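You operate a simulated robot arm through the tools that you are given. There is no shell and no other tool. Be economical: measure what you need, move in short steps, check, and stop when the job is done.

You are at the controls of a simulated two-armed robot. One attempt, no reset.

JOB
Put the dropout from the top of the grey tool cabinet in the orange tray there. Then open the top tool cabinet drawer, take the blue spacer from the inside of the top tool cabinet drawer and leave it on top of the tape measure, then shut the drawer. Then open the tumbler lid. Keep to this order.

Only the result counts: the job must be done as asked and must still hold three seconds after the hand-in. Knocking over, shifting, dropping, spilling or breaking anything else fails it. Lids that push on must go on centred and level and be pressed home; caps that screw on are set level and turned clockwise until they are tight.

ROBOT AND FRAMES
Two 7-joint arms with two-finger grippers on one trunk, on a base that drives. Base frame: it is fixed to the floor where the robot stands at the start and does not move with it; the origin is under the middle of the robot, x ahead of it, y to its left, z up; the surface under the hand at the start is at about z = 84. Lengths are in cm, angles in degrees, forces in N, time in s.
The left shoulder is at the start at [6, 12.3, 97], the right one opposite. With the tool pointing down near the work surface each hand reaches from about 36 to 80 cm from the robot's upright axis, wherever it stands, measured 20 degrees to its own side. Places, roughly: blue spacer (4x4x2 cm) [60, 0, 60]; orange tray (24x16x5 cm) [70, -30, 80]; tape measure [-150, 250, 100]; top tool cabinet drawer [60, -20, 70]; tumbler lid [-790, -50, 100]. Payload 1.47 kg a hand.
Tool frame (each hand has its own): the origin (TCP) lies between the finger pads and is the grasp point; the fingertips stand 1.6 cm ahead of it; z points along the fingers, y is the line along which they close. The gripper opens to 8.7 cm. The gripper's body begins 5.5 cm behind the TCP.
Orientation is that of the tool frame in the base frame, as a unit quaternion [x, y, z, w]. With the fingers straight down and closing along the base's y, the tool's x points along the base's -x, its y along +y and its z along -z.

CONTROLS
- The arms move only by the tool play_rows. It takes "left_commands", "right_commands" or both (then of equal length, played together; a hand with none holds still); each is a list of rows, each a list of 7 numbers: the shift along the base's x, y, z in units of 20 mm (1.0 is 20 mm), then the turn, a rotation vector about the base's x, y, z in units of 4 degrees (1.0 is 4 degrees), then the finger opening in cm, from 0 to 8.7. In form: [[x, y, z, ax, ay, az, fingers], ...]. A call has 1 to 10 rows; each row shifts and turns the commanded pose from where the row before left it. A call with a number of a shift or a turn outside -1 to 1 is refused whole. A row lasts 0.2 s, in which the tool goes at most 5 cm and 8.6 degrees; a call with a longer step from one row to the next is refused whole, and so is a gripper value outside its range. Where a pose cannot be reached the arm comes as near as it can. A force on the tool above 40 N (or 10 N above the force at the start of the call, whichever is more), or a blocked arm, ends the call early, and 0.2 s more pass. The fingers move at their own pace (about 15.3 cm/s each) and stop on an object; they squeeze with about 28 N. The grip force told is the motor's: it shows also when the fingers shut on nothing. Time passes only in rows, and 0.2 s behind the last, so rows that do not move let the fingers close. The reply holds the time, the measured pose of the TCP, the force on the tool along the base axes, the opening and the grip force, in the units named above and with some noise, with the torque about the TCP (base axes, N m) and any sound that the robot's microphone picked up, and new pictures: "pictures" is both (left out), scene, wrist or none (wrist: the cameras of the hands that moved).
- Cameras (640 x 400 px; columns grow to the right, rows downward): "scene" is now at [7.62, -1.33, 150.98]; the picture's right is [-0.18, -0.98, 0.00], its down [-0.85, 0.16, -0.50] and it looks along [0.50, -0.09, -0.86] (base axes); focal length 258 px, centre (320, 200). "left" rides on the left gripper at [7.3, -1.2, -9] in its tool frame; the picture's right is [0.16, 0.99, 0.00], its down [-0.72, 0.12, -0.68] and it looks along [-0.67, 0.11, 0.73] (tool axes); focal length 247 px, centre (320, 200). "right" rides on the right gripper at [7.3, 1.2, -9] in its tool frame; the picture's right is [-0.16, 0.99, 0.00], its down [-0.72, -0.12, -0.68] and it looks along [-0.67, -0.11, 0.73] (tool axes); focal length 247 px, centre (320, 200). There is no depth. A picture from a camera that has moved, and an enlarged one, comes with that camera's place and axes in the base frame and with its lens.
- raise_lower(by): slides the trunk up (or, below 0, down) by that many cm; the arms and the scene camera ride with it, the base frame stays. It gives what a move gives, with no picture.
- drive_base(legs): drives the robot by 1 to 6 legs, each [ahead, left, turn to the left] in cm, cm and degrees, along the robot's own axes; the way and the turn of a leg run together, so that a leg with both is an arc; at most 150 cm and 180 degrees a leg. The arms and the cameras ride along, it lands a little off, and it stops where it bumps. It gives what a move gives, and a new picture of the scene camera.
- pan_tilt(pan, tilt): turns the head with the scene camera to pan (to the left, within 120 degrees either way) and tilt (down, from -29 to 69), counted from straight ahead of the robot. It gives what a move gives, and a new picture of the scene camera.
- zoom(camera, box): a new picture of the part [left, top, right, bottom] of that camera's present view, enlarged. No time passes.
- job_done(): hands the job in; it is judged then, once.

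Work in short steps. Places have to be worked out from the pictures, the camera data and where the tool is seen: move nearer, look again, correct. Check each grasp and each placing, and mend what went wrong. You have 165 turns and 260 pictures in all, those below and enlarged ones among them. Open the grippers and draw the arms clear of the work before you hand the job in, unless the task says otherwise; then end with one line.

The tools are called after ">>>" as a command line: name --argument value ..., lists and objects as JSON in quotes. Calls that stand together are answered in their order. play_rows: Moves the arms, as the interface text tells. Its arguments: {"type":"object","properties":{"left_commands":{"type":"array","items":{"type":"array","items":{"type":"number"}}},"right_commands":{"type":"array","items":{"type":"array","items":{"type":"number"}}},"pictures":{"type":"string","enum":["both","scene","wrist","none"]}},"required":[]} The other tools are called the same way: raise_lower (by) slides the trunk up or down; drive_base (legs) drives the base; pan_tilt (pan, tilt) turns the head that bears the scene camera; zoom (camera, box) takes an enlarged picture of a part of a camera's view; job_done () hands the job in.

At the start:

```text
t: 0.0
left_eef_pos: [59.83, 1.07, 106.56]
left_tool_rot: [-0.001, 1.0, -0.001, 0.001]
left_contact_force: [0.1, 0.2, 0.3]
left_wrist_torque: [0.0, 0.02, -0.01]
left_finger_gap: 8.68
left_grip_force: 0.2
right_eef_pos: [46.65, -44.39, 107.71]
right_tool_rot: [0.0, 1.0, 0.0, 0.0]
right_contact_force: [-1.0, -0.4, 0.1]
right_wrist_torque: [0.01, 0.05, 0.01]
right_finger_gap: 8.73
right_grip_force: 0.1
trunk travel left (down, up): [-12.5, 10.5]
robot x, y, heading: [-0.02, 0.01, 0.0]
head pan, tilt: [-10.6, 59.7]
```

scene: 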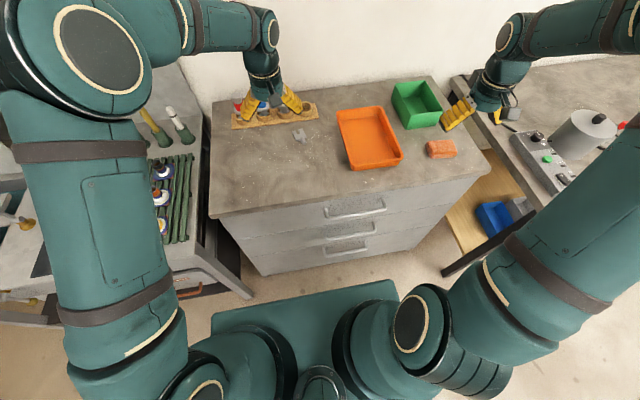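
right: 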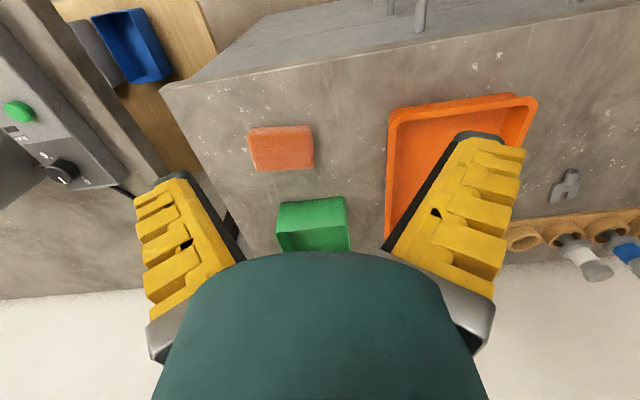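
left: 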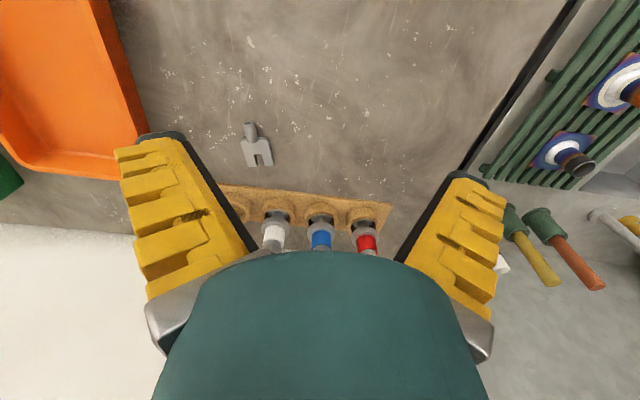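

I start by enlarging the dropout in the left wrist view and the cabinet front in the scene view.

>>> zoom --camera "left" --box '[200, 90, 330, 190]'

>>> zoom --camera "scene" --box '[200, 60, 500, 260]'

```text
4.00 times, centred on (265, 140) of left
camera zoom: at [52.61, -0.29, 115.46], right [-0.16, 0.99, 0.0], down [0.72, 0.12, 0.68], along [0.67, 0.11, -0.73], focal length 988 px, centre (540, 440)
```

zoom: 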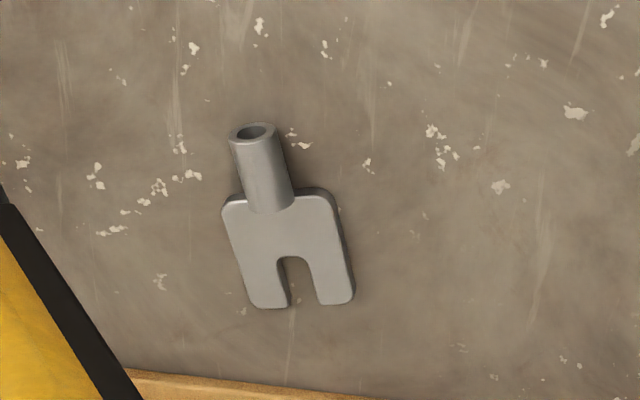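

```text
2.00 times, centred on (350, 160) of scene
camera zoom: at [7.62, -1.33, 150.98], right [-0.18, -0.98, 0.0], down [-0.85, 0.16, -0.5], along [0.5, -0.09, -0.86], focal length 517 px, centre (260, 280)
```

zoom: 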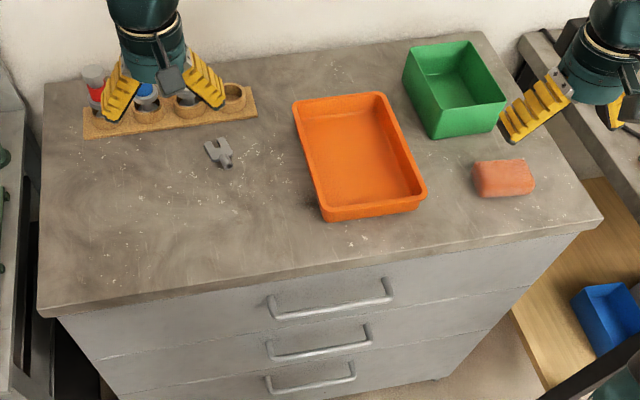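

The dropout lies flat at about (72.5, -6.4), its axis turned about 11° about z, and it is roughly 4 cm wide across the plate. I move the left arm out of the way and bring the right hand over it.

>>> play_rows --left_commands '[[-0.5, 1, 0.5, 0, 0, 0, 8.7], [-0.5, 1, 0.5, 0, 0, 0, 8.7], [-0.5, 1, 0.5, 0, 0, 0, 8.7], [-0.5, 1, 0.5, 0, 0, 0, 8.7], [-0.5, 1, 0.5, 0, 0, 0, 8.7], [-0.5, 1, 0.5, 0, 0, 0, 8.7], [-0.5, 1, 0.5, 0, 0, 0, 8.7], [-0.5, 1, 0.5, 0, 0, 0, 8.7], [-0.5, 1, 0.5, 0, 0, 0, 8.7], [-0.5, 1, 0.5, 0, 0, 0, 8.7]]' --right_commands '[[1, 1, 0, 0, 0, 0.28, 8.7], [1, 1, 0, 0, 0, 0.28, 8.7], [1, 1, 0, 0, 0, 0.28, 8.7], [1, 1, 0, 0, 0, 0.28, 8.7], [1, 1, 0, 0, 0, 0.28, 8.7], [1, 1, 0, 0, 0, 0.28, 8.7], [1, 1, 0, 0, 0, 0.28, 8.7], [1, 1, 0, 0, 0, 0.28, 8.7], [1, 1, 0, 0, 0, 0.28, 8.7], [1, 1, 0, 0, 0, 0.28, 8.7]]' --pictures "none"

>>> play_rows --right_commands '[[0.3, 1, 0, 0, 0, 0, 8.7], [0.3, 1, 0, 0, 0, 0, 8.7], [0.3, 1, -0.5, 0, 0, 0, 8.7], [0.3, 1, -0.5, 0, 0, 0, 8.7], [0.3, 1, -0.5, 0, 0, 0, 8.7], [0.3, 1, -0.5, 0, 0, 0, 8.7], [0.3, 1, -0.5, 0, 0, 0, 8.7], [0.3, 1, -0.5, 0, 0, 0, 8.7], [0.3, 1, -0.5, 0, 0, 0, 8.7]]' --pictures "both"

```text
t: 2.2
left_eef_pos: [49.84, 21.07, 116.28]
left_tool_rot: [-0.001, 1.0, -0.001, 0.001]
left_contact_force: [-0.4, 0.5, 1.2]
left_wrist_torque: [0.04, -0.02, 0.0]
left_finger_gap: 8.7
left_grip_force: 0.1
right_eef_pos: [66.88, -24.17, 107.7]
right_tool_rot: [-0.097, 0.995, 0.0, 0.0]
right_contact_force: [-1.1, 0.3, -0.7]
right_wrist_torque: [-0.02, 0.03, 0.0]
right_finger_gap: 8.67
right_grip_force: 0.1
trunk travel left (down, up): [-12.5, 10.5]
robot x, y, heading: [-0.05, 0.12, -0.1]
head pan, tilt: [-10.6, 59.7]
```

```text
t: 4.2
left_eef_pos: [49.71, 21.0, 116.29]
left_tool_rot: [0.0, 1.0, 0.0, -0.001]
left_contact_force: [-0.5, -0.4, -0.3]
left_wrist_torque: [-0.02, 0.0, -0.05]
left_finger_gap: 8.7
left_grip_force: 0.0
right_eef_pos: [72.09, -6.43, 100.67]
right_tool_rot: [-0.098, 0.995, 0.0, 0.0]
right_contact_force: [1.1, 0.9, 0.4]
right_wrist_torque: [-0.02, 0.03, -0.02]
right_finger_gap: 8.69
right_grip_force: 0.0
trunk travel left (down, up): [-12.5, 10.5]
robot x, y, heading: [-0.21, -0.23, 0.1]
head pan, tilt: [-10.6, 59.7]
camera scene: at [7.67, -1.26, 150.98], right [-0.18, -0.98, 0.0], down [-0.85, 0.16, -0.5], along [0.5, -0.09, -0.86], focal length 258 px, centre (320, 200)
camera right: at [64.78, -6.63, 109.57], right [-0.04, 1.0, 0.0], down [0.73, 0.03, 0.68], along [0.68, 0.03, -0.73], focal length 247 px, centre (320, 200)
```

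scene: 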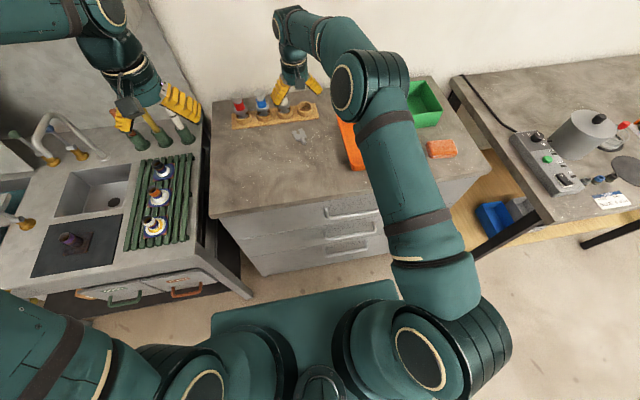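
right: 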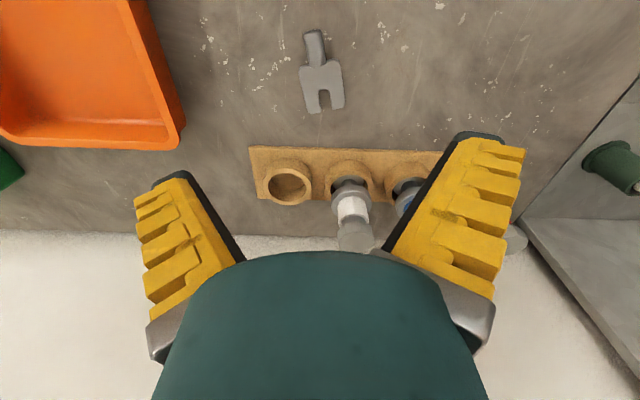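

The plate centre works out at (72.7, -6.1), so I descend over it with the fingers open.

>>> play_rows --right_commands '[[0.3, 0.16, -1, 0, 0, 0, 8.7], [0, 0, -1, 0, 0, 0, 8.7], [0, 0, -1, 0, 0, 0, 8.7], [0, 0, -1, 0, 0, 0, 8.7], [0, 0, -1, 0, 0, 0, 8.7], [0, 0, -1, 0, 0, 0, 8.7], [0, 0, -0.6, 0, 0, 0, 8.7], [0, 0, -0.5, 0, 0, 0, 8.7]]' --pictures "wrist"

```text
t: 6.0
left_eef_pos: [49.75, 20.89, 116.35]
left_tool_rot: [0.0, 1.0, 0.0, 0.001]
left_contact_force: [-0.3, -0.5, 0.8]
left_wrist_torque: [0.05, 0.02, -0.01]
left_finger_gap: 8.71
left_grip_force: 0.1
right_eef_pos: [72.63, -5.95, 86.38]
right_tool_rot: [-0.098, 0.995, 0.0, -0.001]
right_contact_force: [-0.2, -0.5, 0.1]
right_wrist_torque: [0.0, 0.01, 0.02]
right_finger_gap: 8.69
right_grip_force: 0.1
trunk travel left (down, up): [-12.5, 10.5]
robot x, y, heading: [0.19, -0.02, 0.1]
head pan, tilt: [-10.6, 59.7]
camera right: at [65.26, -6.18, 95.3], right [-0.04, 1.0, 0.0], down [0.73, 0.03, 0.68], along [0.68, 0.03, -0.73], focal length 247 px, centre (320, 200)
```

right: 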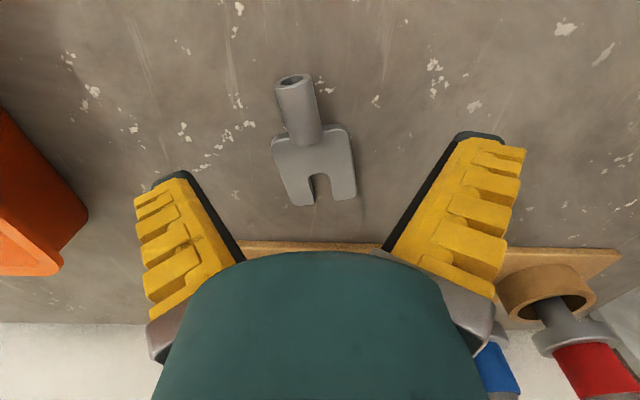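

The fingers straddle the plate well. I lower a little more and close.

>>> play_rows --right_commands '[[0, -0.05, -0.3, 0, 0, 0, 8.7], [0, 0, 0, 0, 0, 0, 3], [0, 0, 0, 0, 0, 0, 1.5], [0, 0, 0, 0, 0, 0, 1.5], [0, 0, 0, 0, 0, 0, 1.5]]' --pictures "wrist"

```text
t: 7.2
left_eef_pos: [49.72, 20.89, 116.28]
left_tool_rot: [0.0, 1.0, 0.0, 0.001]
left_contact_force: [0.3, -0.2, -0.5]
left_wrist_torque: [-0.04, 0.01, 0.0]
left_finger_gap: 8.69
left_grip_force: 0.1
right_eef_pos: [72.74, -6.14, 86.08]
right_tool_rot: [-0.098, 0.995, 0.0, 0.002]
right_contact_force: [0.0, -0.5, 16.0]
right_wrist_torque: [0.01, 0.02, -0.01]
right_finger_gap: 1.94
right_grip_force: 0.8
trunk travel left (down, up): [-12.5, 10.5]
robot x, y, heading: [0.02, 0.16, -0.3]
head pan, tilt: [-10.6, 59.7]
camera right: at [65.21, -6.36, 94.86], right [-0.04, 1.0, 0.0], down [0.73, 0.03, 0.68], along [0.68, 0.03, -0.73], focal length 247 px, centre (320, 200)
```

right: 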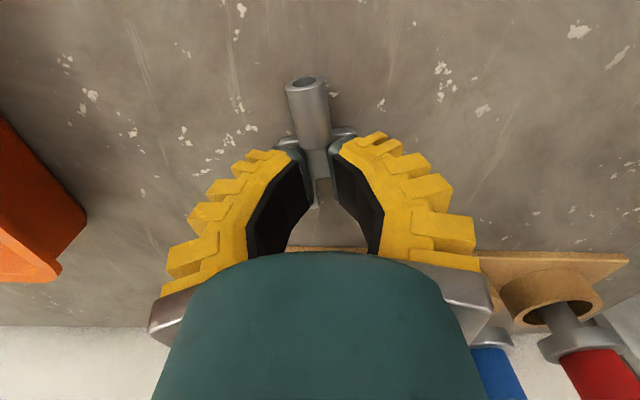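

The fingers closed above the thin plate instead of around it. I open, lift slightly, move back to the tube (about (69.2, -6.7)) and grip it there.

>>> play_rows --right_commands '[[0, 0, 0.4, 0, 0, 0, 2.5], [0, 0, 0.6, 0, 0, 0, 5], [-1, -0.2, 0, 0, 0, 0, 5], [-0.8, -0.05, 0, 0, 0, 0, 5], [0, 0, -0.5, 0, 0, 0, 5], [0, 0, -0.6, 0, 0, 0, 5]]' --pictures "wrist"

```text
t: 8.6
left_eef_pos: [49.72, 20.71, 116.32]
left_tool_rot: [0.0, 1.0, 0.0, 0.001]
left_contact_force: [0.3, 0.3, -0.2]
left_wrist_torque: [0.03, 0.01, 0.03]
left_finger_gap: 8.71
left_grip_force: 0.1
right_eef_pos: [68.84, -6.72, 85.65]
right_tool_rot: [-0.098, 0.995, -0.001, 0.0]
right_contact_force: [-0.4, 0.2, 0.5]
right_wrist_torque: [0.0, -0.02, 0.02]
right_finger_gap: 5.51
right_grip_force: 3.8
trunk travel left (down, up): [-12.5, 10.5]
robot x, y, heading: [-0.27, -0.12, -0.2]
head pan, tilt: [-10.6, 59.7]
camera right: at [61.42, -6.92, 94.56], right [-0.04, 1.0, 0.0], down [0.73, 0.03, 0.68], along [0.68, 0.03, -0.73], focal length 247 px, centre (320, 200)
```

right: 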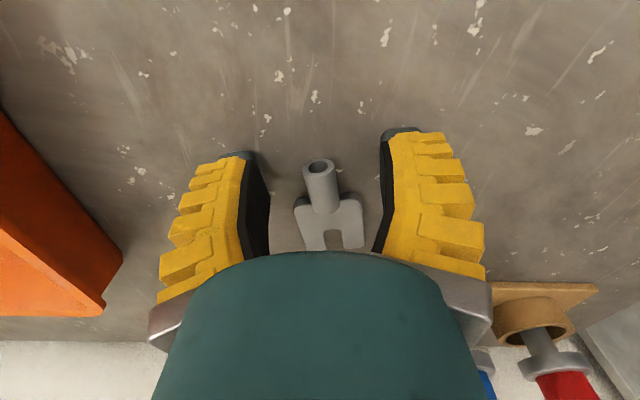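

The fingers are at the right height around the tube, with no surface contact. I close on it.

>>> play_rows --right_commands '[[0.1, 0.08, 0, 0, 0, 0, 3], [0, 0, 0, 0, 0, 0, 0.5], [0, 0, 0, 0, 0, 0, 0.5], [0, 0, 0, 0, 0, 0, 0.5]]' --pictures "wrist"

```text
t: 9.6
left_eef_pos: [49.7, 20.91, 116.29]
left_tool_rot: [0.0, 1.0, 0.0, 0.001]
left_contact_force: [0.6, 0.1, 0.3]
left_wrist_torque: [0.01, 0.01, 0.01]
left_finger_gap: 8.69
left_grip_force: 0.1
right_eef_pos: [69.05, -6.64, 85.72]
right_tool_rot: [-0.097, 0.995, 0.001, 0.002]
right_contact_force: [-0.7, -0.2, 4.8]
right_wrist_torque: [-0.03, -0.05, -0.04]
right_finger_gap: 0.92
right_grip_force: 28.2
trunk travel left (down, up): [-12.5, 10.5]
robot x, y, heading: [-0.19, 0.18, 0.1]
head pan, tilt: [-10.6, 59.7]
camera right: at [61.64, -6.72, 94.58], right [-0.04, 1.0, 0.0], down [0.73, 0.03, 0.68], along [0.68, 0.03, -0.73], focal length 247 px, centre (320, 200)
```

right: 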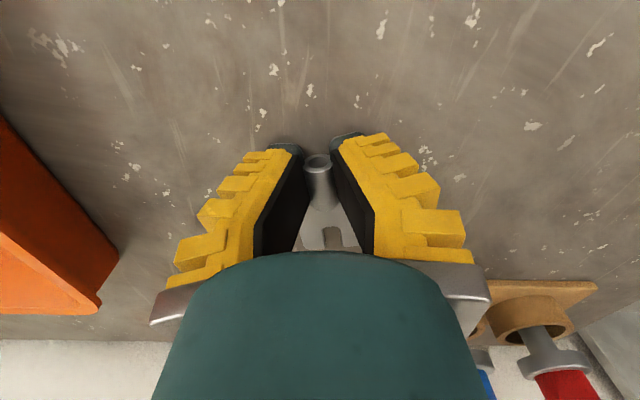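

It grips at a 0.92 cm gap with 28 N. I lift and check the hold.

>>> play_rows --right_commands '[[0, 0, 0.5, 0, 0, 0, 0.5], [0, 0, 0.7, 0, 0, 0, 0.5], [0, 0, 1, 0, 0, 0, 0.5], [0, 0, 1, 0, 0, 0, 0.5], [0, 0, 1, 0, 0, 0, 0.5], [0, 0, 1, 0, 0, 0, 0.5]]' --pictures "wrist"

```text
t: 11.0
left_eef_pos: [49.76, 20.94, 116.3]
left_tool_rot: [0.0, 1.0, 0.0, 0.001]
left_contact_force: [0.1, -0.3, -0.3]
left_wrist_torque: [0.01, -0.04, -0.02]
left_finger_gap: 8.7
left_grip_force: 0.1
right_eef_pos: [69.13, -6.36, 96.08]
right_tool_rot: [-0.097, 0.995, 0.0, 0.0]
right_contact_force: [0.0, 0.6, 0.0]
right_wrist_torque: [0.01, -0.01, -0.01]
right_finger_gap: 1.23
right_grip_force: 5.3
trunk travel left (down, up): [-12.5, 10.5]
robot x, y, heading: [0.08, 0.12, 0.1]
head pan, tilt: [-10.6, 59.7]
camera right: at [61.65, -6.57, 104.95], right [-0.04, 1.0, 0.0], down [0.73, 0.03, 0.68], along [0.68, 0.03, -0.73], focal length 247 px, centre (320, 200)
```

right: 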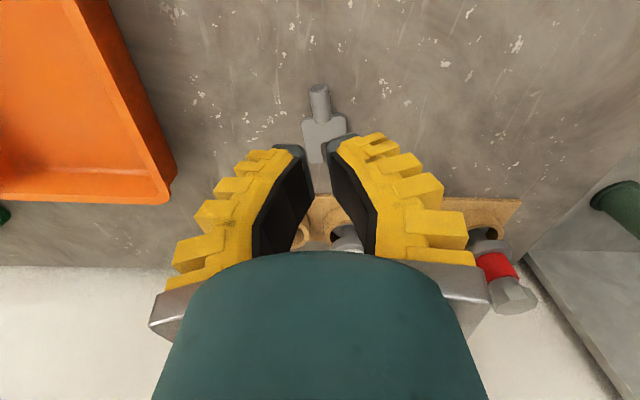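

It slipped off the top of the tube, so I need to go lower. The tube is now around (69.9, -6.3). I descend again until contact is felt.

>>> play_rows --right_commands '[[0.15, 0.0, -1, 0, 0, 0, 4], [0, 0, -1, 0, 0, 0, 4], [0, 0, -1, 0, 0, 0, 4], [0, 0, -1, 0, 0, 0, 4], [0, 0, -1, 0, 0, 0, 4], [0, 0, -0.3, 0, 0, 0, 4], [0, 0, -0.1, 0, 0, 0, 4], [0, 0, -0.1, 0, 0, 0, 4]]' --pictures "wrist"

```text
t: 12.8
left_eef_pos: [49.38, 20.98, 116.41]
left_tool_rot: [0.0, 1.0, 0.0, 0.002]
left_contact_force: [-0.3, -0.4, 0.1]
left_wrist_torque: [0.01, 0.0, 0.0]
left_finger_gap: 8.7
left_grip_force: 0.0
right_eef_pos: [69.44, -6.46, 85.49]
right_tool_rot: [-0.098, 0.995, 0.001, 0.004]
right_contact_force: [1.0, -1.3, 30.3]
right_wrist_torque: [-0.15, 0.04, -0.14]
right_finger_gap: 4.28
right_grip_force: 0.9
trunk travel left (down, up): [-12.5, 10.5]
robot x, y, heading: [-0.19, 0.04, -0.2]
head pan, tilt: [-10.6, 59.7]
camera right: at [61.94, -6.65, 94.27], right [-0.04, 1.0, 0.0], down [0.73, 0.03, 0.69], along [0.69, 0.03, -0.73], focal length 247 px, centre (320, 200)
```

right: 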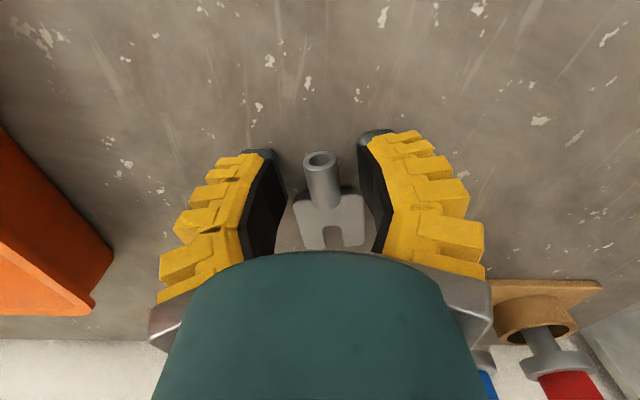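

Contact at 85.5 means the tips are on the surface. I ease up a little and close fully on the tube.

>>> play_rows --right_commands '[[0.1, 0.05, 0.1, 0, 0, 0, 3], [0, 0, 0, 0, 0, 0, 0], [0, 0, 0, 0, 0, 0, 0], [0, 0, 0, 0, 0, 0, 0], [0, 0, 0, 0, 0, 0, 0]]' --pictures "wrist"

```text
t: 13.1
left_eef_pos: [49.54, 20.8, 116.27]
left_tool_rot: [0.0, 1.0, 0.0, 0.001]
left_contact_force: [0.8, -0.2, -1.0]
left_wrist_torque: [0.01, 0.01, -0.01]
left_finger_gap: 8.72
left_grip_force: 0.1
right_eef_pos: [69.7, -6.51, 85.62]
right_tool_rot: [-0.097, 0.995, 0.001, 0.004]
right_contact_force: [-5.6, -1.6, 15.9]
right_wrist_torque: [-0.01, -0.01, 0.0]
right_finger_gap: 1.11
right_grip_force: 29.8
trunk travel left (down, up): [-12.5, 10.5]
robot x, y, heading: [-0.03, -0.02, -0.1]
head pan, tilt: [-10.6, 59.7]
stopped in row 1 (right hand): the force on the tool passed its limit at 43 N (the readings are from after the stop); the commanded pose is now the measured one
camera right: at [62.22, -6.64, 94.39], right [-0.04, 1.0, 0.0], down [0.73, 0.03, 0.68], along [0.68, 0.03, -0.73], focal length 247 px, centre (320, 200)
```

right: 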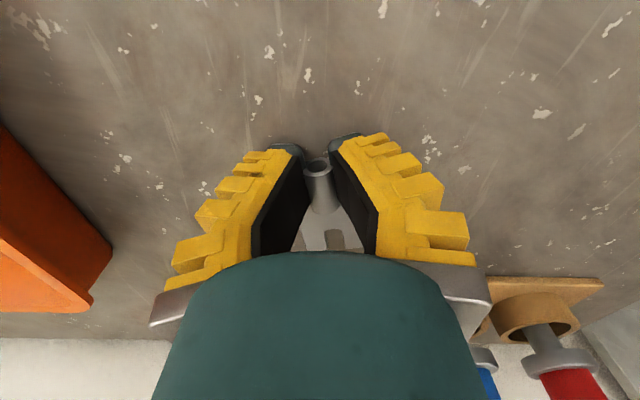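

Now 1.11 cm gap with 30 N. I lift slowly with the fingers commanded fully shut.

>>> play_rows --right_commands '[[0, 0, 0, 0, 0, 0, 0], [0, 0, 0.2, 0, 0, 0, 0], [0, 0, 0.3, 0, 0, 0, 0], [0, 0, 0.5, 0, 0, 0, 0], [0, 0, 0.5, 0, 0, 0, 0]]' --pictures "wrist"

```text
t: 14.3
left_eef_pos: [49.78, 20.8, 116.26]
left_tool_rot: [0.001, 1.0, 0.0, 0.001]
left_contact_force: [0.1, -0.1, -1.1]
left_wrist_torque: [-0.02, 0.03, 0.02]
left_finger_gap: 8.72
left_grip_force: 0.1
right_eef_pos: [69.81, -6.56, 88.26]
right_tool_rot: [-0.099, 0.995, 0.0, 0.001]
right_contact_force: [-0.3, 0.1, -0.6]
right_wrist_torque: [0.01, 0.04, 0.0]
right_finger_gap: 0.62
right_grip_force: 28.1
trunk travel left (down, up): [-12.5, 10.5]
robot x, y, heading: [-0.05, -0.3, -0.1]
head pan, tilt: [-10.6, 59.7]
camera right: at [62.29, -6.7, 97.14], right [-0.04, 1.0, 0.0], down [0.73, 0.03, 0.68], along [0.68, 0.03, -0.73], focal length 247 px, centre (320, 200)
```

right: 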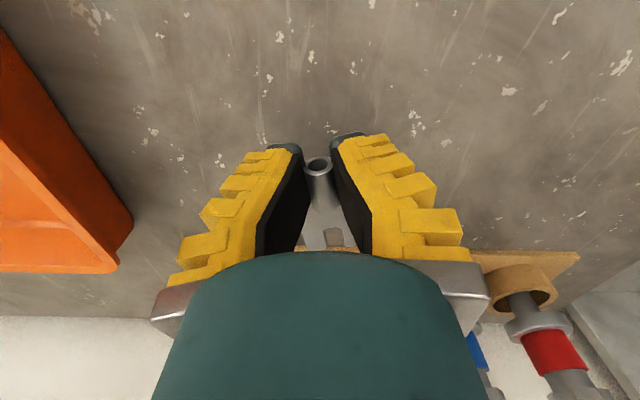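

The tube keeps the same place in the picture while the hand rose, so it's held. I lift on.

>>> play_rows --right_commands '[[0, 0, 0.7, 0, 0, 0, 0], [0, 0, 1, 0, 0, 0, 0], [0, 0, 1, 0, 0, 0, 0], [0, 0, 1, 0, 0, 0, 0], [0, 0, 1, 0, 0, 0, 0]]' --pictures "wrist"

```text
t: 15.5
left_eef_pos: [49.69, 20.84, 116.27]
left_tool_rot: [0.0, 1.0, 0.001, 0.001]
left_contact_force: [0.8, -0.5, 0.5]
left_wrist_torque: [-0.01, 0.0, 0.03]
left_finger_gap: 8.67
left_grip_force: 0.1
right_eef_pos: [69.88, -6.4, 97.84]
right_tool_rot: [-0.098, 0.995, 0.0, 0.001]
right_contact_force: [-1.2, -0.8, -1.0]
right_wrist_torque: [0.02, 0.01, 0.0]
right_finger_gap: 0.59
right_grip_force: 27.7
trunk travel left (down, up): [-12.5, 10.5]
robot x, y, heading: [0.17, -0.19, -0.0]
head pan, tilt: [-10.6, 59.7]
camera right: at [62.39, -6.68, 106.58], right [-0.04, 1.0, 0.0], down [0.73, 0.03, 0.68], along [0.68, 0.03, -0.73], focal length 247 px, centre (320, 200)
```

right: 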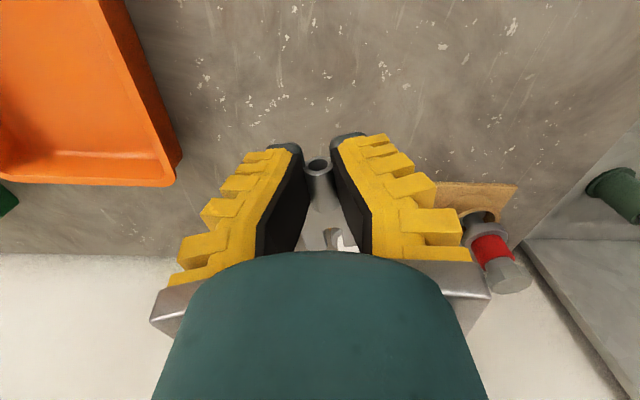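

It's firmly held. I carry it over the tray centre.

>>> play_rows --right_commands '[[-0.2, -1, 0, 0, 0, 0, 0], [-0.2, -1, 0, 0, 0, 0, 0], [-0.2, -1, 0, 0, 0, 0, 0], [-0.2, -1, 0, 0, 0, 0, 0], [-0.2, -1, 0, 0, 0, 0, 0], [-0.2, -1, 0, 0, 0, 0, 0], [-0.2, -1, 0, 0, 0, 0, 0], [-0.2, -1, 0, 0, 0, 0, 0], [-0.2, -1, 0, 0, 0, 0, 0], [-0.2, -1, 0, 0, 0, 0, 0]]' --pictures "wrist"

```text
t: 17.7
left_eef_pos: [49.72, 20.82, 116.31]
left_tool_rot: [0.0, 1.0, -0.001, 0.001]
left_contact_force: [-0.4, -0.4, -0.2]
left_wrist_torque: [0.02, -0.02, 0.01]
left_finger_gap: 8.67
left_grip_force: 0.1
right_eef_pos: [65.56, -26.64, 97.63]
right_tool_rot: [-0.098, 0.995, 0.0, 0.001]
right_contact_force: [0.1, -0.2, -0.2]
right_wrist_torque: [-0.02, 0.0, 0.01]
right_finger_gap: 0.6
right_grip_force: 28.1
trunk travel left (down, up): [-12.5, 10.5]
robot x, y, heading: [0.34, -0.43, 0.1]
head pan, tilt: [-10.6, 59.7]
camera right: at [58.14, -26.84, 106.45], right [-0.04, 1.0, 0.0], down [0.73, 0.03, 0.68], along [0.68, 0.03, -0.73], focal length 247 px, centre (320, 200)
```

right: 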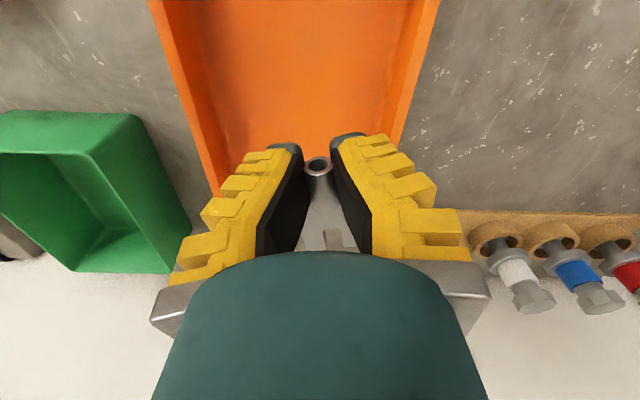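

The tray is under the hand with its centre slightly to the right and nearer. I shift and lower into it.

>>> play_rows --right_commands '[[-0.7, -0.5, -1, 0, 0, 0, 0], [-0.7, 0, -1, 0, 0, 0, 0], [0, 0, -1, 0, 0, 0, 0], [0, 0, -1, 0, 0, 0, 0], [0, 0, -0.7, 0, 0, 0, 0], [0, 0, -0.4, 0, 0, 0, 0], [0, 0, -0.2, 0, 0, 0, 0]]' --pictures "wrist"

```text
t: 19.3
left_eef_pos: [49.85, 20.88, 116.3]
left_tool_rot: [0.0, 1.0, -0.001, 0.001]
left_contact_force: [0.4, -0.7, 0.1]
left_wrist_torque: [0.02, 0.03, 0.0]
left_finger_gap: 8.69
left_grip_force: 0.1
right_eef_pos: [62.78, -27.5, 87.05]
right_tool_rot: [-0.097, 0.995, 0.001, 0.001]
right_contact_force: [-0.8, -0.2, -1.6]
right_wrist_torque: [-0.02, 0.04, 0.01]
right_finger_gap: 0.6
right_grip_force: 28.6
trunk travel left (down, up): [-12.5, 10.5]
robot x, y, heading: [-0.09, -0.12, 0.1]
head pan, tilt: [-10.6, 59.7]
camera right: at [55.33, -27.72, 95.87], right [-0.04, 1.0, 0.0], down [0.73, 0.03, 0.68], along [0.68, 0.02, -0.73], focal length 247 px, centre (320, 200)
```

right: 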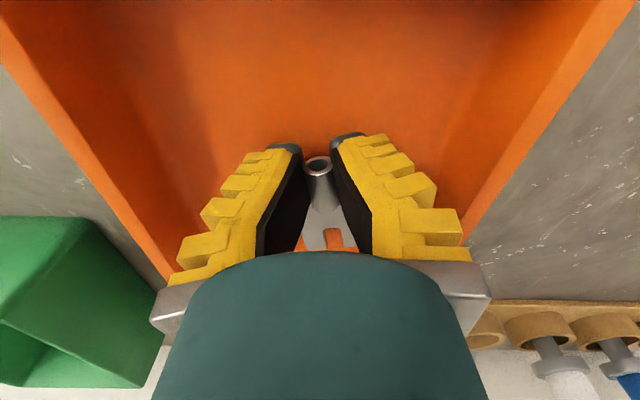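

It hangs just above the tray floor. I lower a bit, open, and lift away.

>>> play_rows --right_commands '[[0, 0, -0.2, 0, 0, 0, 0], [0, 0, -0.1, 0, 0, 0, 0], [0, 0, 0, 0, 0, 0, 2], [0, 0, 0, 0, 0, 0, 4], [0, 0, 0, 0, 0, 0, 5], [0, 0, 0.5, 0, 0, 0, 5], [0, 0, 1, 0, 0, 0, 5], [0, 0, 1, 0, 0, 0, 5], [0, 0, 1, 0, 0, 0, 5], [0, 0, 1, 0, 0, 0, 5]]' --pictures "wrist"

```text
t: 21.5
left_eef_pos: [49.76, 20.95, 116.37]
left_tool_rot: [-0.001, 1.0, 0.0, 0.001]
left_contact_force: [0.3, -0.5, 0.6]
left_wrist_torque: [0.02, -0.02, -0.01]
left_finger_gap: 8.71
left_grip_force: 0.2
right_eef_pos: [62.91, -27.69, 95.59]
right_tool_rot: [-0.098, 0.995, 0.0, 0.001]
right_contact_force: [-1.2, 0.9, 0.5]
right_wrist_torque: [-0.04, 0.0, -0.02]
right_finger_gap: 5.52
right_grip_force: 4.0
trunk travel left (down, up): [-12.5, 10.5]
robot x, y, heading: [0.24, -0.37, -0.2]
head pan, tilt: [-10.6, 59.7]
camera right: at [55.37, -27.78, 104.31], right [-0.04, 1.0, 0.0], down [0.73, 0.03, 0.68], along [0.68, 0.03, -0.73], focal length 247 px, centre (320, 200)
```

right: 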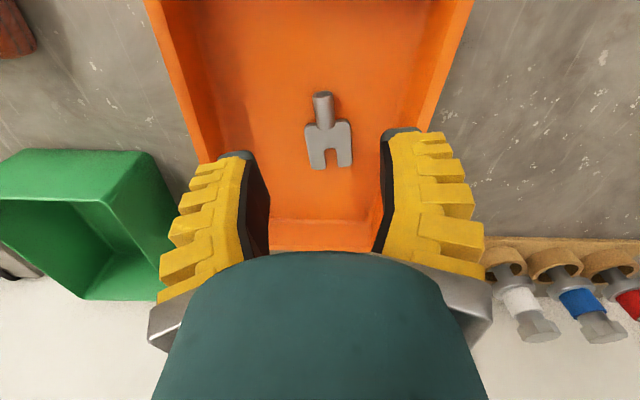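

The dropout lies in the tray. Now for the drawer: I raise the right hand and look behind the robot before backing off.

>>> play_rows --right_commands '[[-1, 0, 1, 0, 0, -0.28, 5], [-1, 0, 1, 0, 0, -0.28, 5], [-1, 0, 1, 0, 0, -0.28, 5], [-1, 0, 1, 0, 0, -0.28, 5], [-1, 0, 0, 0, 0, -0.28, 5], [-1, 0, 0, 0, 0, -0.28, 5], [-1, 0, 0, 0, 0, -0.28, 5], [-1, 0, 0, 0, 0, -0.28, 5], [0, 0, 0, 0, 0, -0.28, 5], [0, 0, 0, 0, 0, -0.28, 5]]' --pictures "none"

>>> pan_tilt --pan 115 --tilt 25

>>> pan_tilt --pan -20 --tilt 60

```text
t: 23.7
left_eef_pos: [49.68, 20.91, 116.27]
left_tool_rot: [0.0, 1.0, 0.0, 0.0]
left_contact_force: [0.4, 0.6, -0.1]
left_wrist_torque: [0.0, -0.01, -0.04]
left_finger_gap: 8.7
left_grip_force: 0.0
right_eef_pos: [46.84, -27.39, 103.51]
right_tool_rot: [0.0, 1.0, 0.0, 0.001]
right_contact_force: [0.7, 0.2, 0.2]
right_wrist_torque: [0.02, 0.02, 0.04]
right_finger_gap: 5.53
right_grip_force: 3.7
trunk travel left (down, up): [-12.5, 10.5]
robot x, y, heading: [0.33, 0.19, -0.1]
head pan, tilt: [-10.6, 59.7]
```

```text
t: 25.8
left_eef_pos: [49.81, 20.93, 116.27]
left_tool_rot: [0.001, 1.0, 0.0, 0.001]
left_contact_force: [-0.8, -0.4, -0.6]
left_wrist_torque: [-0.02, 0.03, 0.03]
left_finger_gap: 8.69
left_grip_force: 0.2
right_eef_pos: [46.87, -27.49, 103.61]
right_tool_rot: [0.0, 1.0, 0.0, 0.002]
right_contact_force: [-0.4, -0.2, -0.3]
right_wrist_torque: [0.0, -0.01, 0.0]
right_finger_gap: 5.54
right_grip_force: 4.2
trunk travel left (down, up): [-12.5, 10.5]
robot x, y, heading: [0.14, -0.03, -0.1]
head pan, tilt: [115.0, 25.0]
camera scene: at [-2.85, 8.26, 155.95], right [0.91, 0.42, 0.0], down [0.18, -0.38, -0.91], along [-0.38, 0.82, -0.42], focal length 258 px, centre (320, 200)
```

scene: 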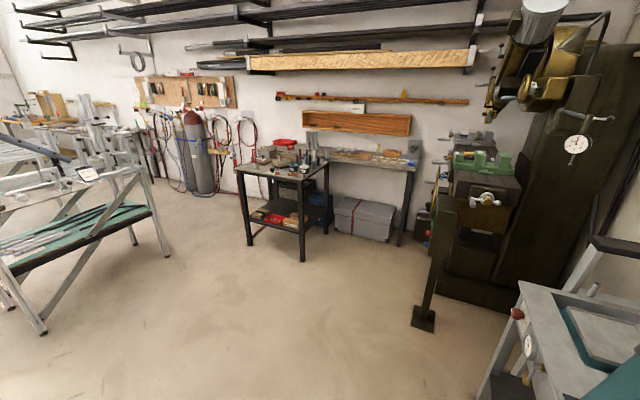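

```text
t: 28.0
left_eef_pos: [49.74, 20.89, 116.35]
left_tool_rot: [0.0, 1.0, -0.001, 0.001]
left_contact_force: [0.2, 0.3, -0.3]
left_wrist_torque: [0.06, 0.03, -0.02]
left_finger_gap: 8.69
left_grip_force: 0.0
right_eef_pos: [46.89, -27.33, 103.45]
right_tool_rot: [0.0, 1.0, 0.0, 0.001]
right_contact_force: [1.2, 0.6, 0.6]
right_wrist_torque: [0.01, 0.0, -0.03]
right_finger_gap: 5.53
right_grip_force: 3.8
trunk travel left (down, up): [-12.5, 10.5]
robot x, y, heading: [0.33, 0.24, -0.0]
head pan, tilt: [-20.0, 60.0]
camera scene: at [7.3, -2.37, 150.95], right [-0.34, -0.94, 0.0], down [-0.81, 0.3, -0.5], along [0.47, -0.17, -0.87], focal length 258 px, centre (320, 200)
```

scene: 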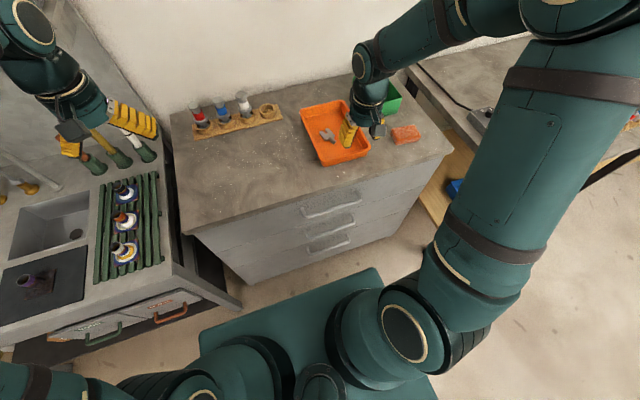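

The floor is clear behind. I back off to make room for a horizontal grip on the top handle, judged at x≈44, y≈-20, z≈76.

>>> drive_base --legs '[[-22, 0, 0]]'

```text
t: 29.6
left_eef_pos: [28.59, 21.02, 116.38]
left_tool_rot: [-0.002, 1.0, 0.001, 0.001]
left_contact_force: [-0.7, 0.5, 0.2]
left_wrist_torque: [0.02, -0.01, 0.01]
left_finger_gap: 8.68
left_grip_force: 0.0
right_eef_pos: [25.91, -27.29, 103.57]
right_tool_rot: [-0.001, 1.0, 0.0, 0.002]
right_contact_force: [-0.6, 0.2, 0.9]
right_wrist_torque: [0.03, -0.04, 0.03]
right_finger_gap: 5.53
right_grip_force: 3.4
trunk travel left (down, up): [-12.5, 10.5]
robot x, y, heading: [-21.4, -0.42, 0.3]
head pan, tilt: [-20.0, 60.0]
camera scene: at [-13.81, -2.38, 150.96], right [-0.34, -0.94, 0.0], down [-0.81, 0.29, -0.5], along [0.47, -0.17, -0.87], focal length 258 px, centre (320, 200)
```

scene: 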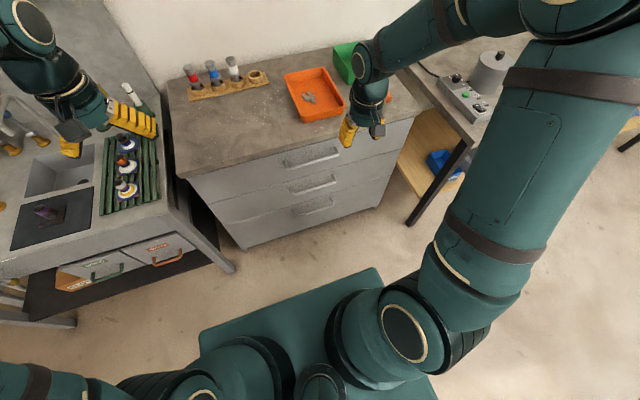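

Let me enlarge the handle for a precise fix.

>>> zoom --camera "scene" --box '[240, 120, 400, 220]'

>>> play_rows --right_commands '[[0, 0, -0.5, 0.96, -0.96, -0.96, 5], [0, 0, -0.5, 0.96, -0.96, -0.96, 5], [0, 0, -0.5, 0.96, -0.96, -0.96, 5], [0, 0, -0.5, 0.96, -0.96, -0.96, 5], [0, 0, -0.5, 0.96, -0.96, -0.96, 5], [0, 0, -0.5, 0.96, -0.96, -0.96, 5], [0, 0, -0.5, 0.96, -0.96, -0.96, 5], [0, 0, -0.5, 0.96, -0.96, -0.96, 5], [0, 0, -0.5, 0.96, -0.96, -0.96, 5]]' --pictures "scene"

```text
4.00 times, centred on (320, 170) of scene
camera zoom: at [-13.81, -2.38, 150.96], right [-0.34, -0.94, 0.0], down [-0.81, 0.29, -0.5], along [0.47, -0.17, -0.87], focal length 1033 px, centre (320, 320)
```

zoom: 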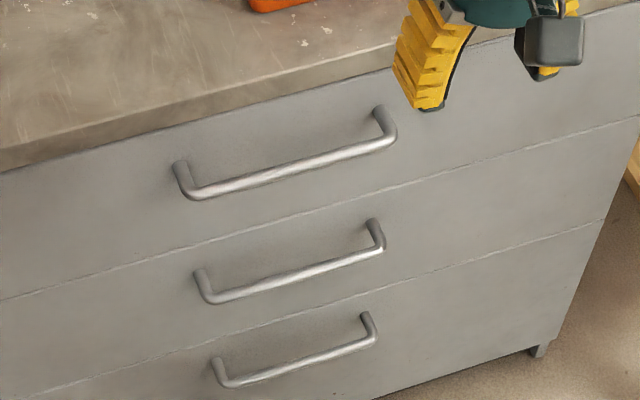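

```text
t: 31.6
left_eef_pos: [28.74, 20.78, 116.31]
left_tool_rot: [-0.003, 1.0, 0.001, 0.001]
left_contact_force: [0.0, -0.4, 0.2]
left_wrist_torque: [0.05, -0.01, 0.03]
left_finger_gap: 8.71
left_grip_force: 0.1
right_eef_pos: [26.1, -27.49, 94.57]
right_tool_rot: [0.287, 0.866, 0.288, 0.291]
right_contact_force: [0.6, -0.7, 0.1]
right_wrist_torque: [0.0, -0.01, 0.0]
right_finger_gap: 5.54
right_grip_force: 3.9
trunk travel left (down, up): [-12.5, 10.5]
robot x, y, heading: [-21.07, -0.38, 0.3]
head pan, tilt: [-20.0, 60.0]
camera scene: at [-13.7, -2.48, 150.95], right [-0.34, -0.94, 0.0], down [-0.81, 0.29, -0.5], along [0.47, -0.17, -0.87], focal length 258 px, centre (320, 200)
```

scene: 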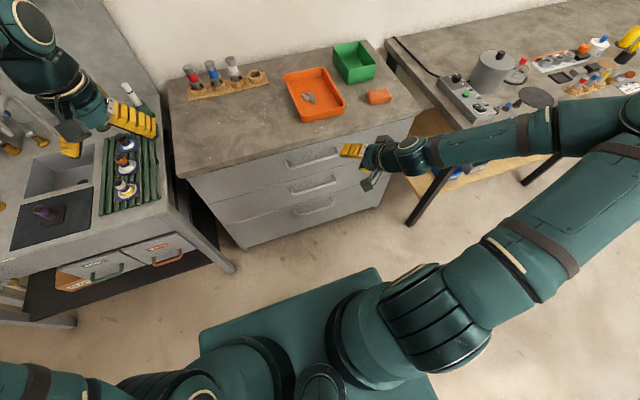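

The horizontal pose is reachable. I finish the turn while lowering to the handle height, still well in front of it.

>>> play_rows --right_commands '[[0, 0.4, -0.97, 0.96, -0.96, -0.96, 5], [0, 0.4, -0.97, 0.96, -0.96, -0.96, 5], [0, 0.4, -0.97, 0.96, -0.96, -0.96, 5], [0, 0.4, -0.97, 0.96, -0.96, -0.96, 5], [0, 0.4, -0.97, 0.96, -0.96, -0.96, 5], [0, 0.4, -0.97, 0.96, -0.96, -0.96, 5], [0, 0.4, -0.97, 0.96, -0.96, -0.96, 5], [0, 0.4, -0.97, 0.96, -0.96, -0.96, 5], [0, 0.4, -0.97, 0.96, -0.96, -0.96, 5]]' --pictures "both"

```text
t: 33.6
left_eef_pos: [28.78, 20.95, 116.28]
left_tool_rot: [-0.002, 1.0, -0.001, 0.001]
left_contact_force: [-0.5, 0.7, 0.0]
left_wrist_torque: [0.04, 0.04, 0.04]
left_finger_gap: 8.7
left_grip_force: 0.2
right_eef_pos: [26.2, -19.96, 77.09]
right_tool_rot: [0.499, 0.502, 0.498, 0.501]
right_contact_force: [0.0, 0.3, 0.6]
right_wrist_torque: [0.01, -0.01, 0.01]
right_finger_gap: 5.53
right_grip_force: 3.2
trunk travel left (down, up): [-12.5, 10.5]
robot x, y, heading: [-21.17, 0.25, -0.1]
head pan, tilt: [-20.0, 60.0]
camera scene: at [-13.67, -2.36, 150.95], right [-0.34, -0.94, 0.0], down [-0.81, 0.29, -0.5], along [0.47, -0.17, -0.87], focal length 258 px, centre (320, 200)
camera right: at [17.12, -12.64, 78.04], right [0.0, -0.15, 0.99], down [-0.68, -0.72, -0.11], along [0.73, -0.67, -0.1], focal length 247 px, centre (320, 200)
```

scene: 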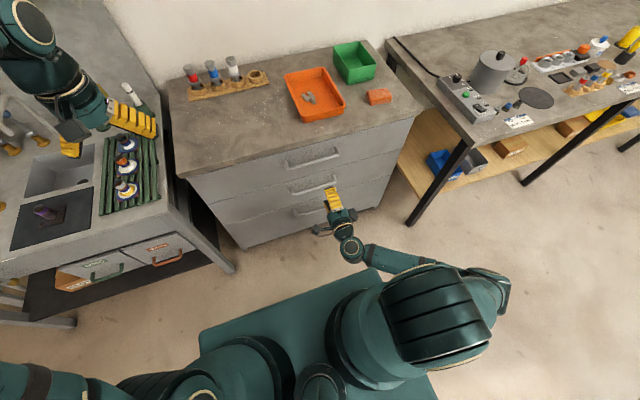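
right: 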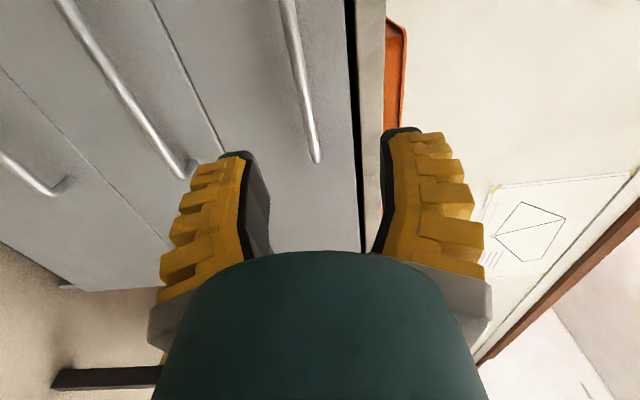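

The wrist view gives the top handle at z≈74.9, with the bar along y from about -10 to -29. I lower to that and approach to x≈39.

>>> play_rows --right_commands '[[0.5, 0, -0.55, 0, 0, 0, 5], [0.5, 0, -0.55, 0, 0, 0, 5], [1, 0, 0, 0, 0, 0, 5], [1, 0, 0, 0, 0, 0, 5], [1, 0, 0, 0, 0, 0, 5], [1, 0, 0, 0, 0, 0, 5], [1, 0, 0, 0, 0, 0, 5]]' --pictures "wrist"

```text
t: 35.2
left_eef_pos: [28.71, 21.13, 116.19]
left_tool_rot: [-0.002, 1.0, 0.0, 0.002]
left_contact_force: [-0.1, -0.5, 0.0]
left_wrist_torque: [0.01, 0.01, -0.01]
left_finger_gap: 8.7
left_grip_force: 0.0
right_eef_pos: [38.02, -20.0, 74.83]
right_tool_rot: [0.5, 0.502, 0.497, 0.501]
right_contact_force: [0.3, 0.3, 0.4]
right_wrist_torque: [-0.03, -0.02, -0.02]
right_finger_gap: 5.54
right_grip_force: 4.1
trunk travel left (down, up): [-12.5, 10.5]
robot x, y, heading: [-21.16, 0.23, 0.2]
head pan, tilt: [-20.0, 60.0]
camera right: at [28.95, -12.71, 75.87], right [0.0, -0.15, 0.99], down [-0.68, -0.72, -0.11], along [0.73, -0.67, -0.11], focal length 247 px, centre (320, 200)
```

right: 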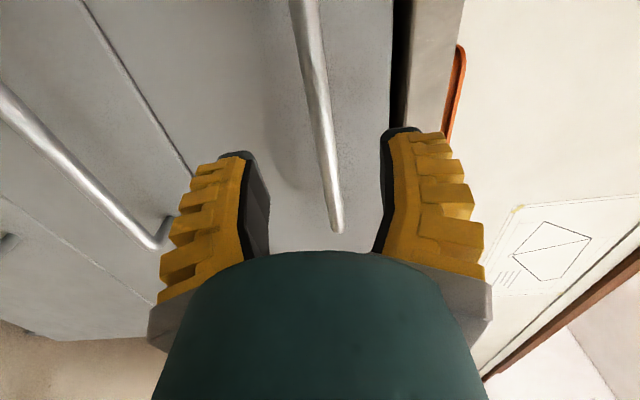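

The bar is at x≈43.3, z≈74.8, aligned with the fingers. I advance 5 cm and close.

>>> play_rows --right_commands '[[1, 0, 0, 0, 0, 0, 5], [1, 0, 0, 0, 0, 0, 5], [0.6, 0, 0, 0, 0, 0, 5], [0, 0, 0, 0, 0, 0, 2], [0, 0, 0, 0, 0, 0, 0], [0, 0, 0, 0, 0, 0, 0]]' --pictures "wrist"

```text
t: 36.6
left_eef_pos: [28.58, 21.07, 116.37]
left_tool_rot: [-0.001, 1.0, 0.0, 0.001]
left_contact_force: [-0.2, -0.5, -0.3]
left_wrist_torque: [0.01, 0.01, -0.02]
left_finger_gap: 8.69
left_grip_force: 0.0
right_eef_pos: [42.96, -20.12, 74.96]
right_tool_rot: [0.499, 0.502, 0.499, 0.501]
right_contact_force: [-11.8, -1.1, 5.2]
right_wrist_torque: [0.09, -0.05, -0.03]
right_finger_gap: 0.75
right_grip_force: 30.1
trunk travel left (down, up): [-12.5, 10.5]
robot x, y, heading: [-21.13, 0.03, 0.2]
head pan, tilt: [-20.0, 60.0]
camera right: at [33.95, -12.82, 76.02], right [0.0, -0.15, 0.99], down [-0.68, -0.72, -0.11], along [0.73, -0.67, -0.1], focal length 247 px, centre (320, 200)
```

right: 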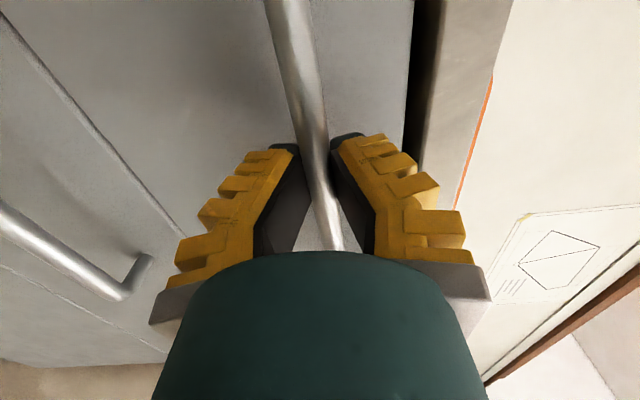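

The bar is gripped. I pull a few cm with the arm to test that the drawer moves.

>>> play_rows --right_commands '[[-0.4, 0, 0, 0, 0, 0, 0], [-0.7, 0, 0, 0, 0, 0, 0], [-0.7, 0, 0, 0, 0, 0, 0], [-0.7, 0, 0, 0, 0, 0, 0], [-0.7, 0, 0, 0, 0, 0, 0]]' --pictures "wrist"

```text
t: 37.8
left_eef_pos: [28.53, 20.93, 116.37]
left_tool_rot: [-0.002, 1.0, 0.0, 0.001]
left_contact_force: [0.2, -0.5, -1.0]
left_wrist_torque: [-0.03, 0.0, 0.0]
left_finger_gap: 8.71
left_grip_force: 0.0
right_eef_pos: [36.65, -20.33, 74.93]
right_tool_rot: [0.498, 0.5, 0.498, 0.503]
right_contact_force: [-0.3, -7.1, 20.0]
right_wrist_torque: [0.1, -0.2, -0.1]
right_finger_gap: 0.59
right_grip_force: 30.5
trunk travel left (down, up): [-12.5, 10.5]
robot x, y, heading: [-21.09, 0.08, 0.2]
head pan, tilt: [-20.0, 60.0]
camera right: at [27.69, -12.79, 75.93], right [0.0, -0.15, 0.99], down [-0.68, -0.72, -0.11], along [0.73, -0.67, -0.1], focal length 247 px, centre (320, 200)
```

right: 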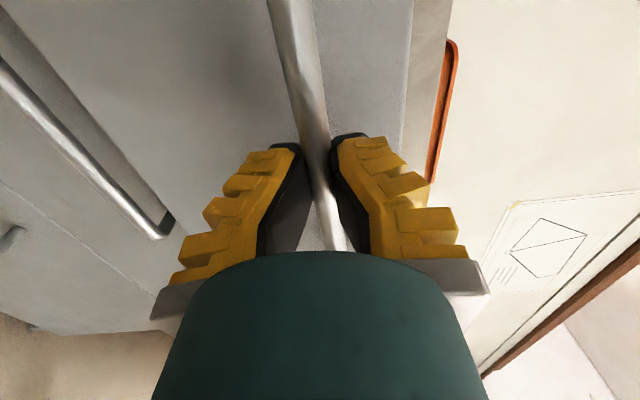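

The drawer is coming. I keep pulling, easing the vertical load.

>>> play_rows --right_commands '[[-0.6, 0.05, 0.06, 0, 0, 0, 0], [-0.8, 0, 0, 0, 0, 0, 0], [-0.8, 0, 0, 0, 0, 0, 0], [-0.8, 0, 0, 0, 0, 0, 0], [-0.8, 0, 0, 0, 0, 0, 0], [-0.8, 0, 0, 0, 0, 0, 0], [-0.8, 0, 0, 0, 0, 0, 0]]' --pictures "both"

```text
t: 39.4
left_eef_pos: [28.62, 21.09, 116.34]
left_tool_rot: [-0.002, 1.0, 0.0, 0.001]
left_contact_force: [0.1, 0.4, -0.6]
left_wrist_torque: [0.01, 0.01, 0.01]
left_finger_gap: 8.7
left_grip_force: 0.0
right_eef_pos: [25.99, -20.04, 75.0]
right_tool_rot: [0.5, 0.502, 0.498, 0.501]
right_contact_force: [0.5, -0.2, -0.5]
right_wrist_torque: [0.02, 0.02, -0.01]
right_finger_gap: 0.0
right_grip_force: 28.7
trunk travel left (down, up): [-12.5, 10.5]
robot x, y, heading: [-20.96, -0.22, 0.3]
head pan, tilt: [-20.0, 60.0]
camera scene: at [-13.71, -2.39, 150.95], right [-0.34, -0.94, 0.0], down [-0.81, 0.29, -0.5], along [0.47, -0.17, -0.87], focal length 258 px, centre (320, 200)
camera right: at [16.93, -12.61, 76.08], right [0.0, -0.15, 0.99], down [-0.68, -0.72, -0.11], along [0.73, -0.67, -0.1], focal length 247 px, centre (320, 200)
```

scene: 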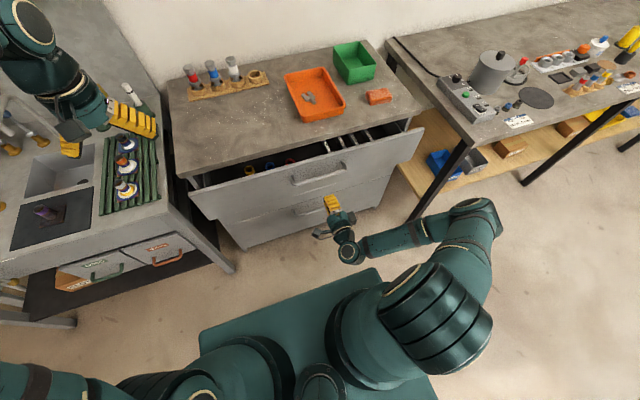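
right: 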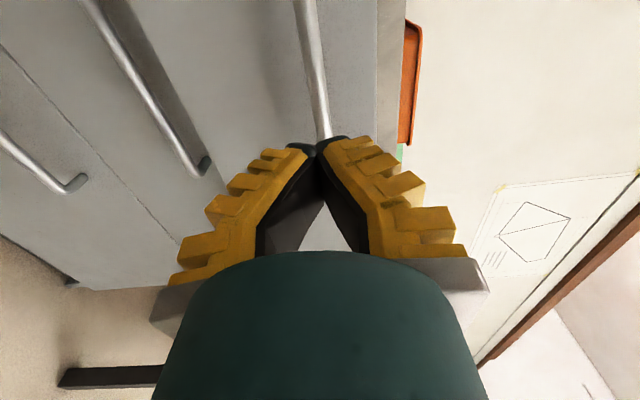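

The fingers slid off after about 8 cm. I open, follow the bar to x≈35 and take a deeper hold.

>>> play_rows --right_commands '[[0, 0, 0, 0, 0, 0, 5], [0, 0, 0, 0, 0, 0, 5], [1, 0, 0, 0, 0, 0, 5], [1, 0, 0, 0, 0, 0, 5], [0.5, 0, 0, 0, 0, 0, 5]]' --pictures "wrist"

```text
t: 40.6
left_eef_pos: [28.7, 21.08, 116.22]
left_tool_rot: [-0.002, 1.0, 0.0, 0.001]
left_contact_force: [-0.7, -0.3, -0.4]
left_wrist_torque: [-0.02, -0.01, 0.01]
left_finger_gap: 8.71
left_grip_force: 0.1
right_eef_pos: [30.84, -20.05, 74.97]
right_tool_rot: [0.499, 0.503, 0.498, 0.5]
right_contact_force: [0.0, -0.5, -0.2]
right_wrist_torque: [-0.01, 0.01, 0.01]
right_finger_gap: 5.52
right_grip_force: 4.0
trunk travel left (down, up): [-12.5, 10.5]
robot x, y, heading: [-20.97, -0.48, 0.0]
head pan, tilt: [-20.0, 60.0]
camera right: at [21.87, -12.74, 76.03], right [0.0, -0.15, 0.99], down [-0.68, -0.72, -0.11], along [0.73, -0.67, -0.11], focal length 247 px, centre (320, 200)
```

right: 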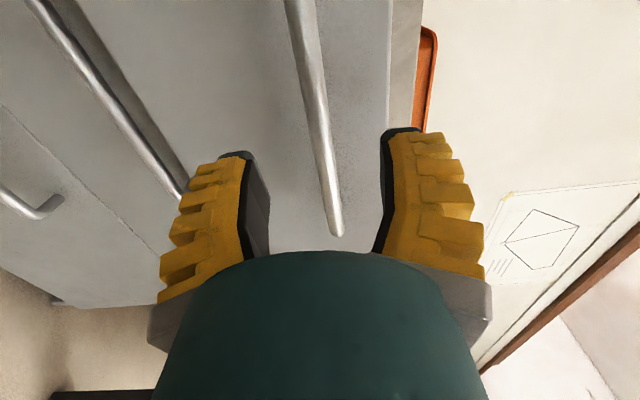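

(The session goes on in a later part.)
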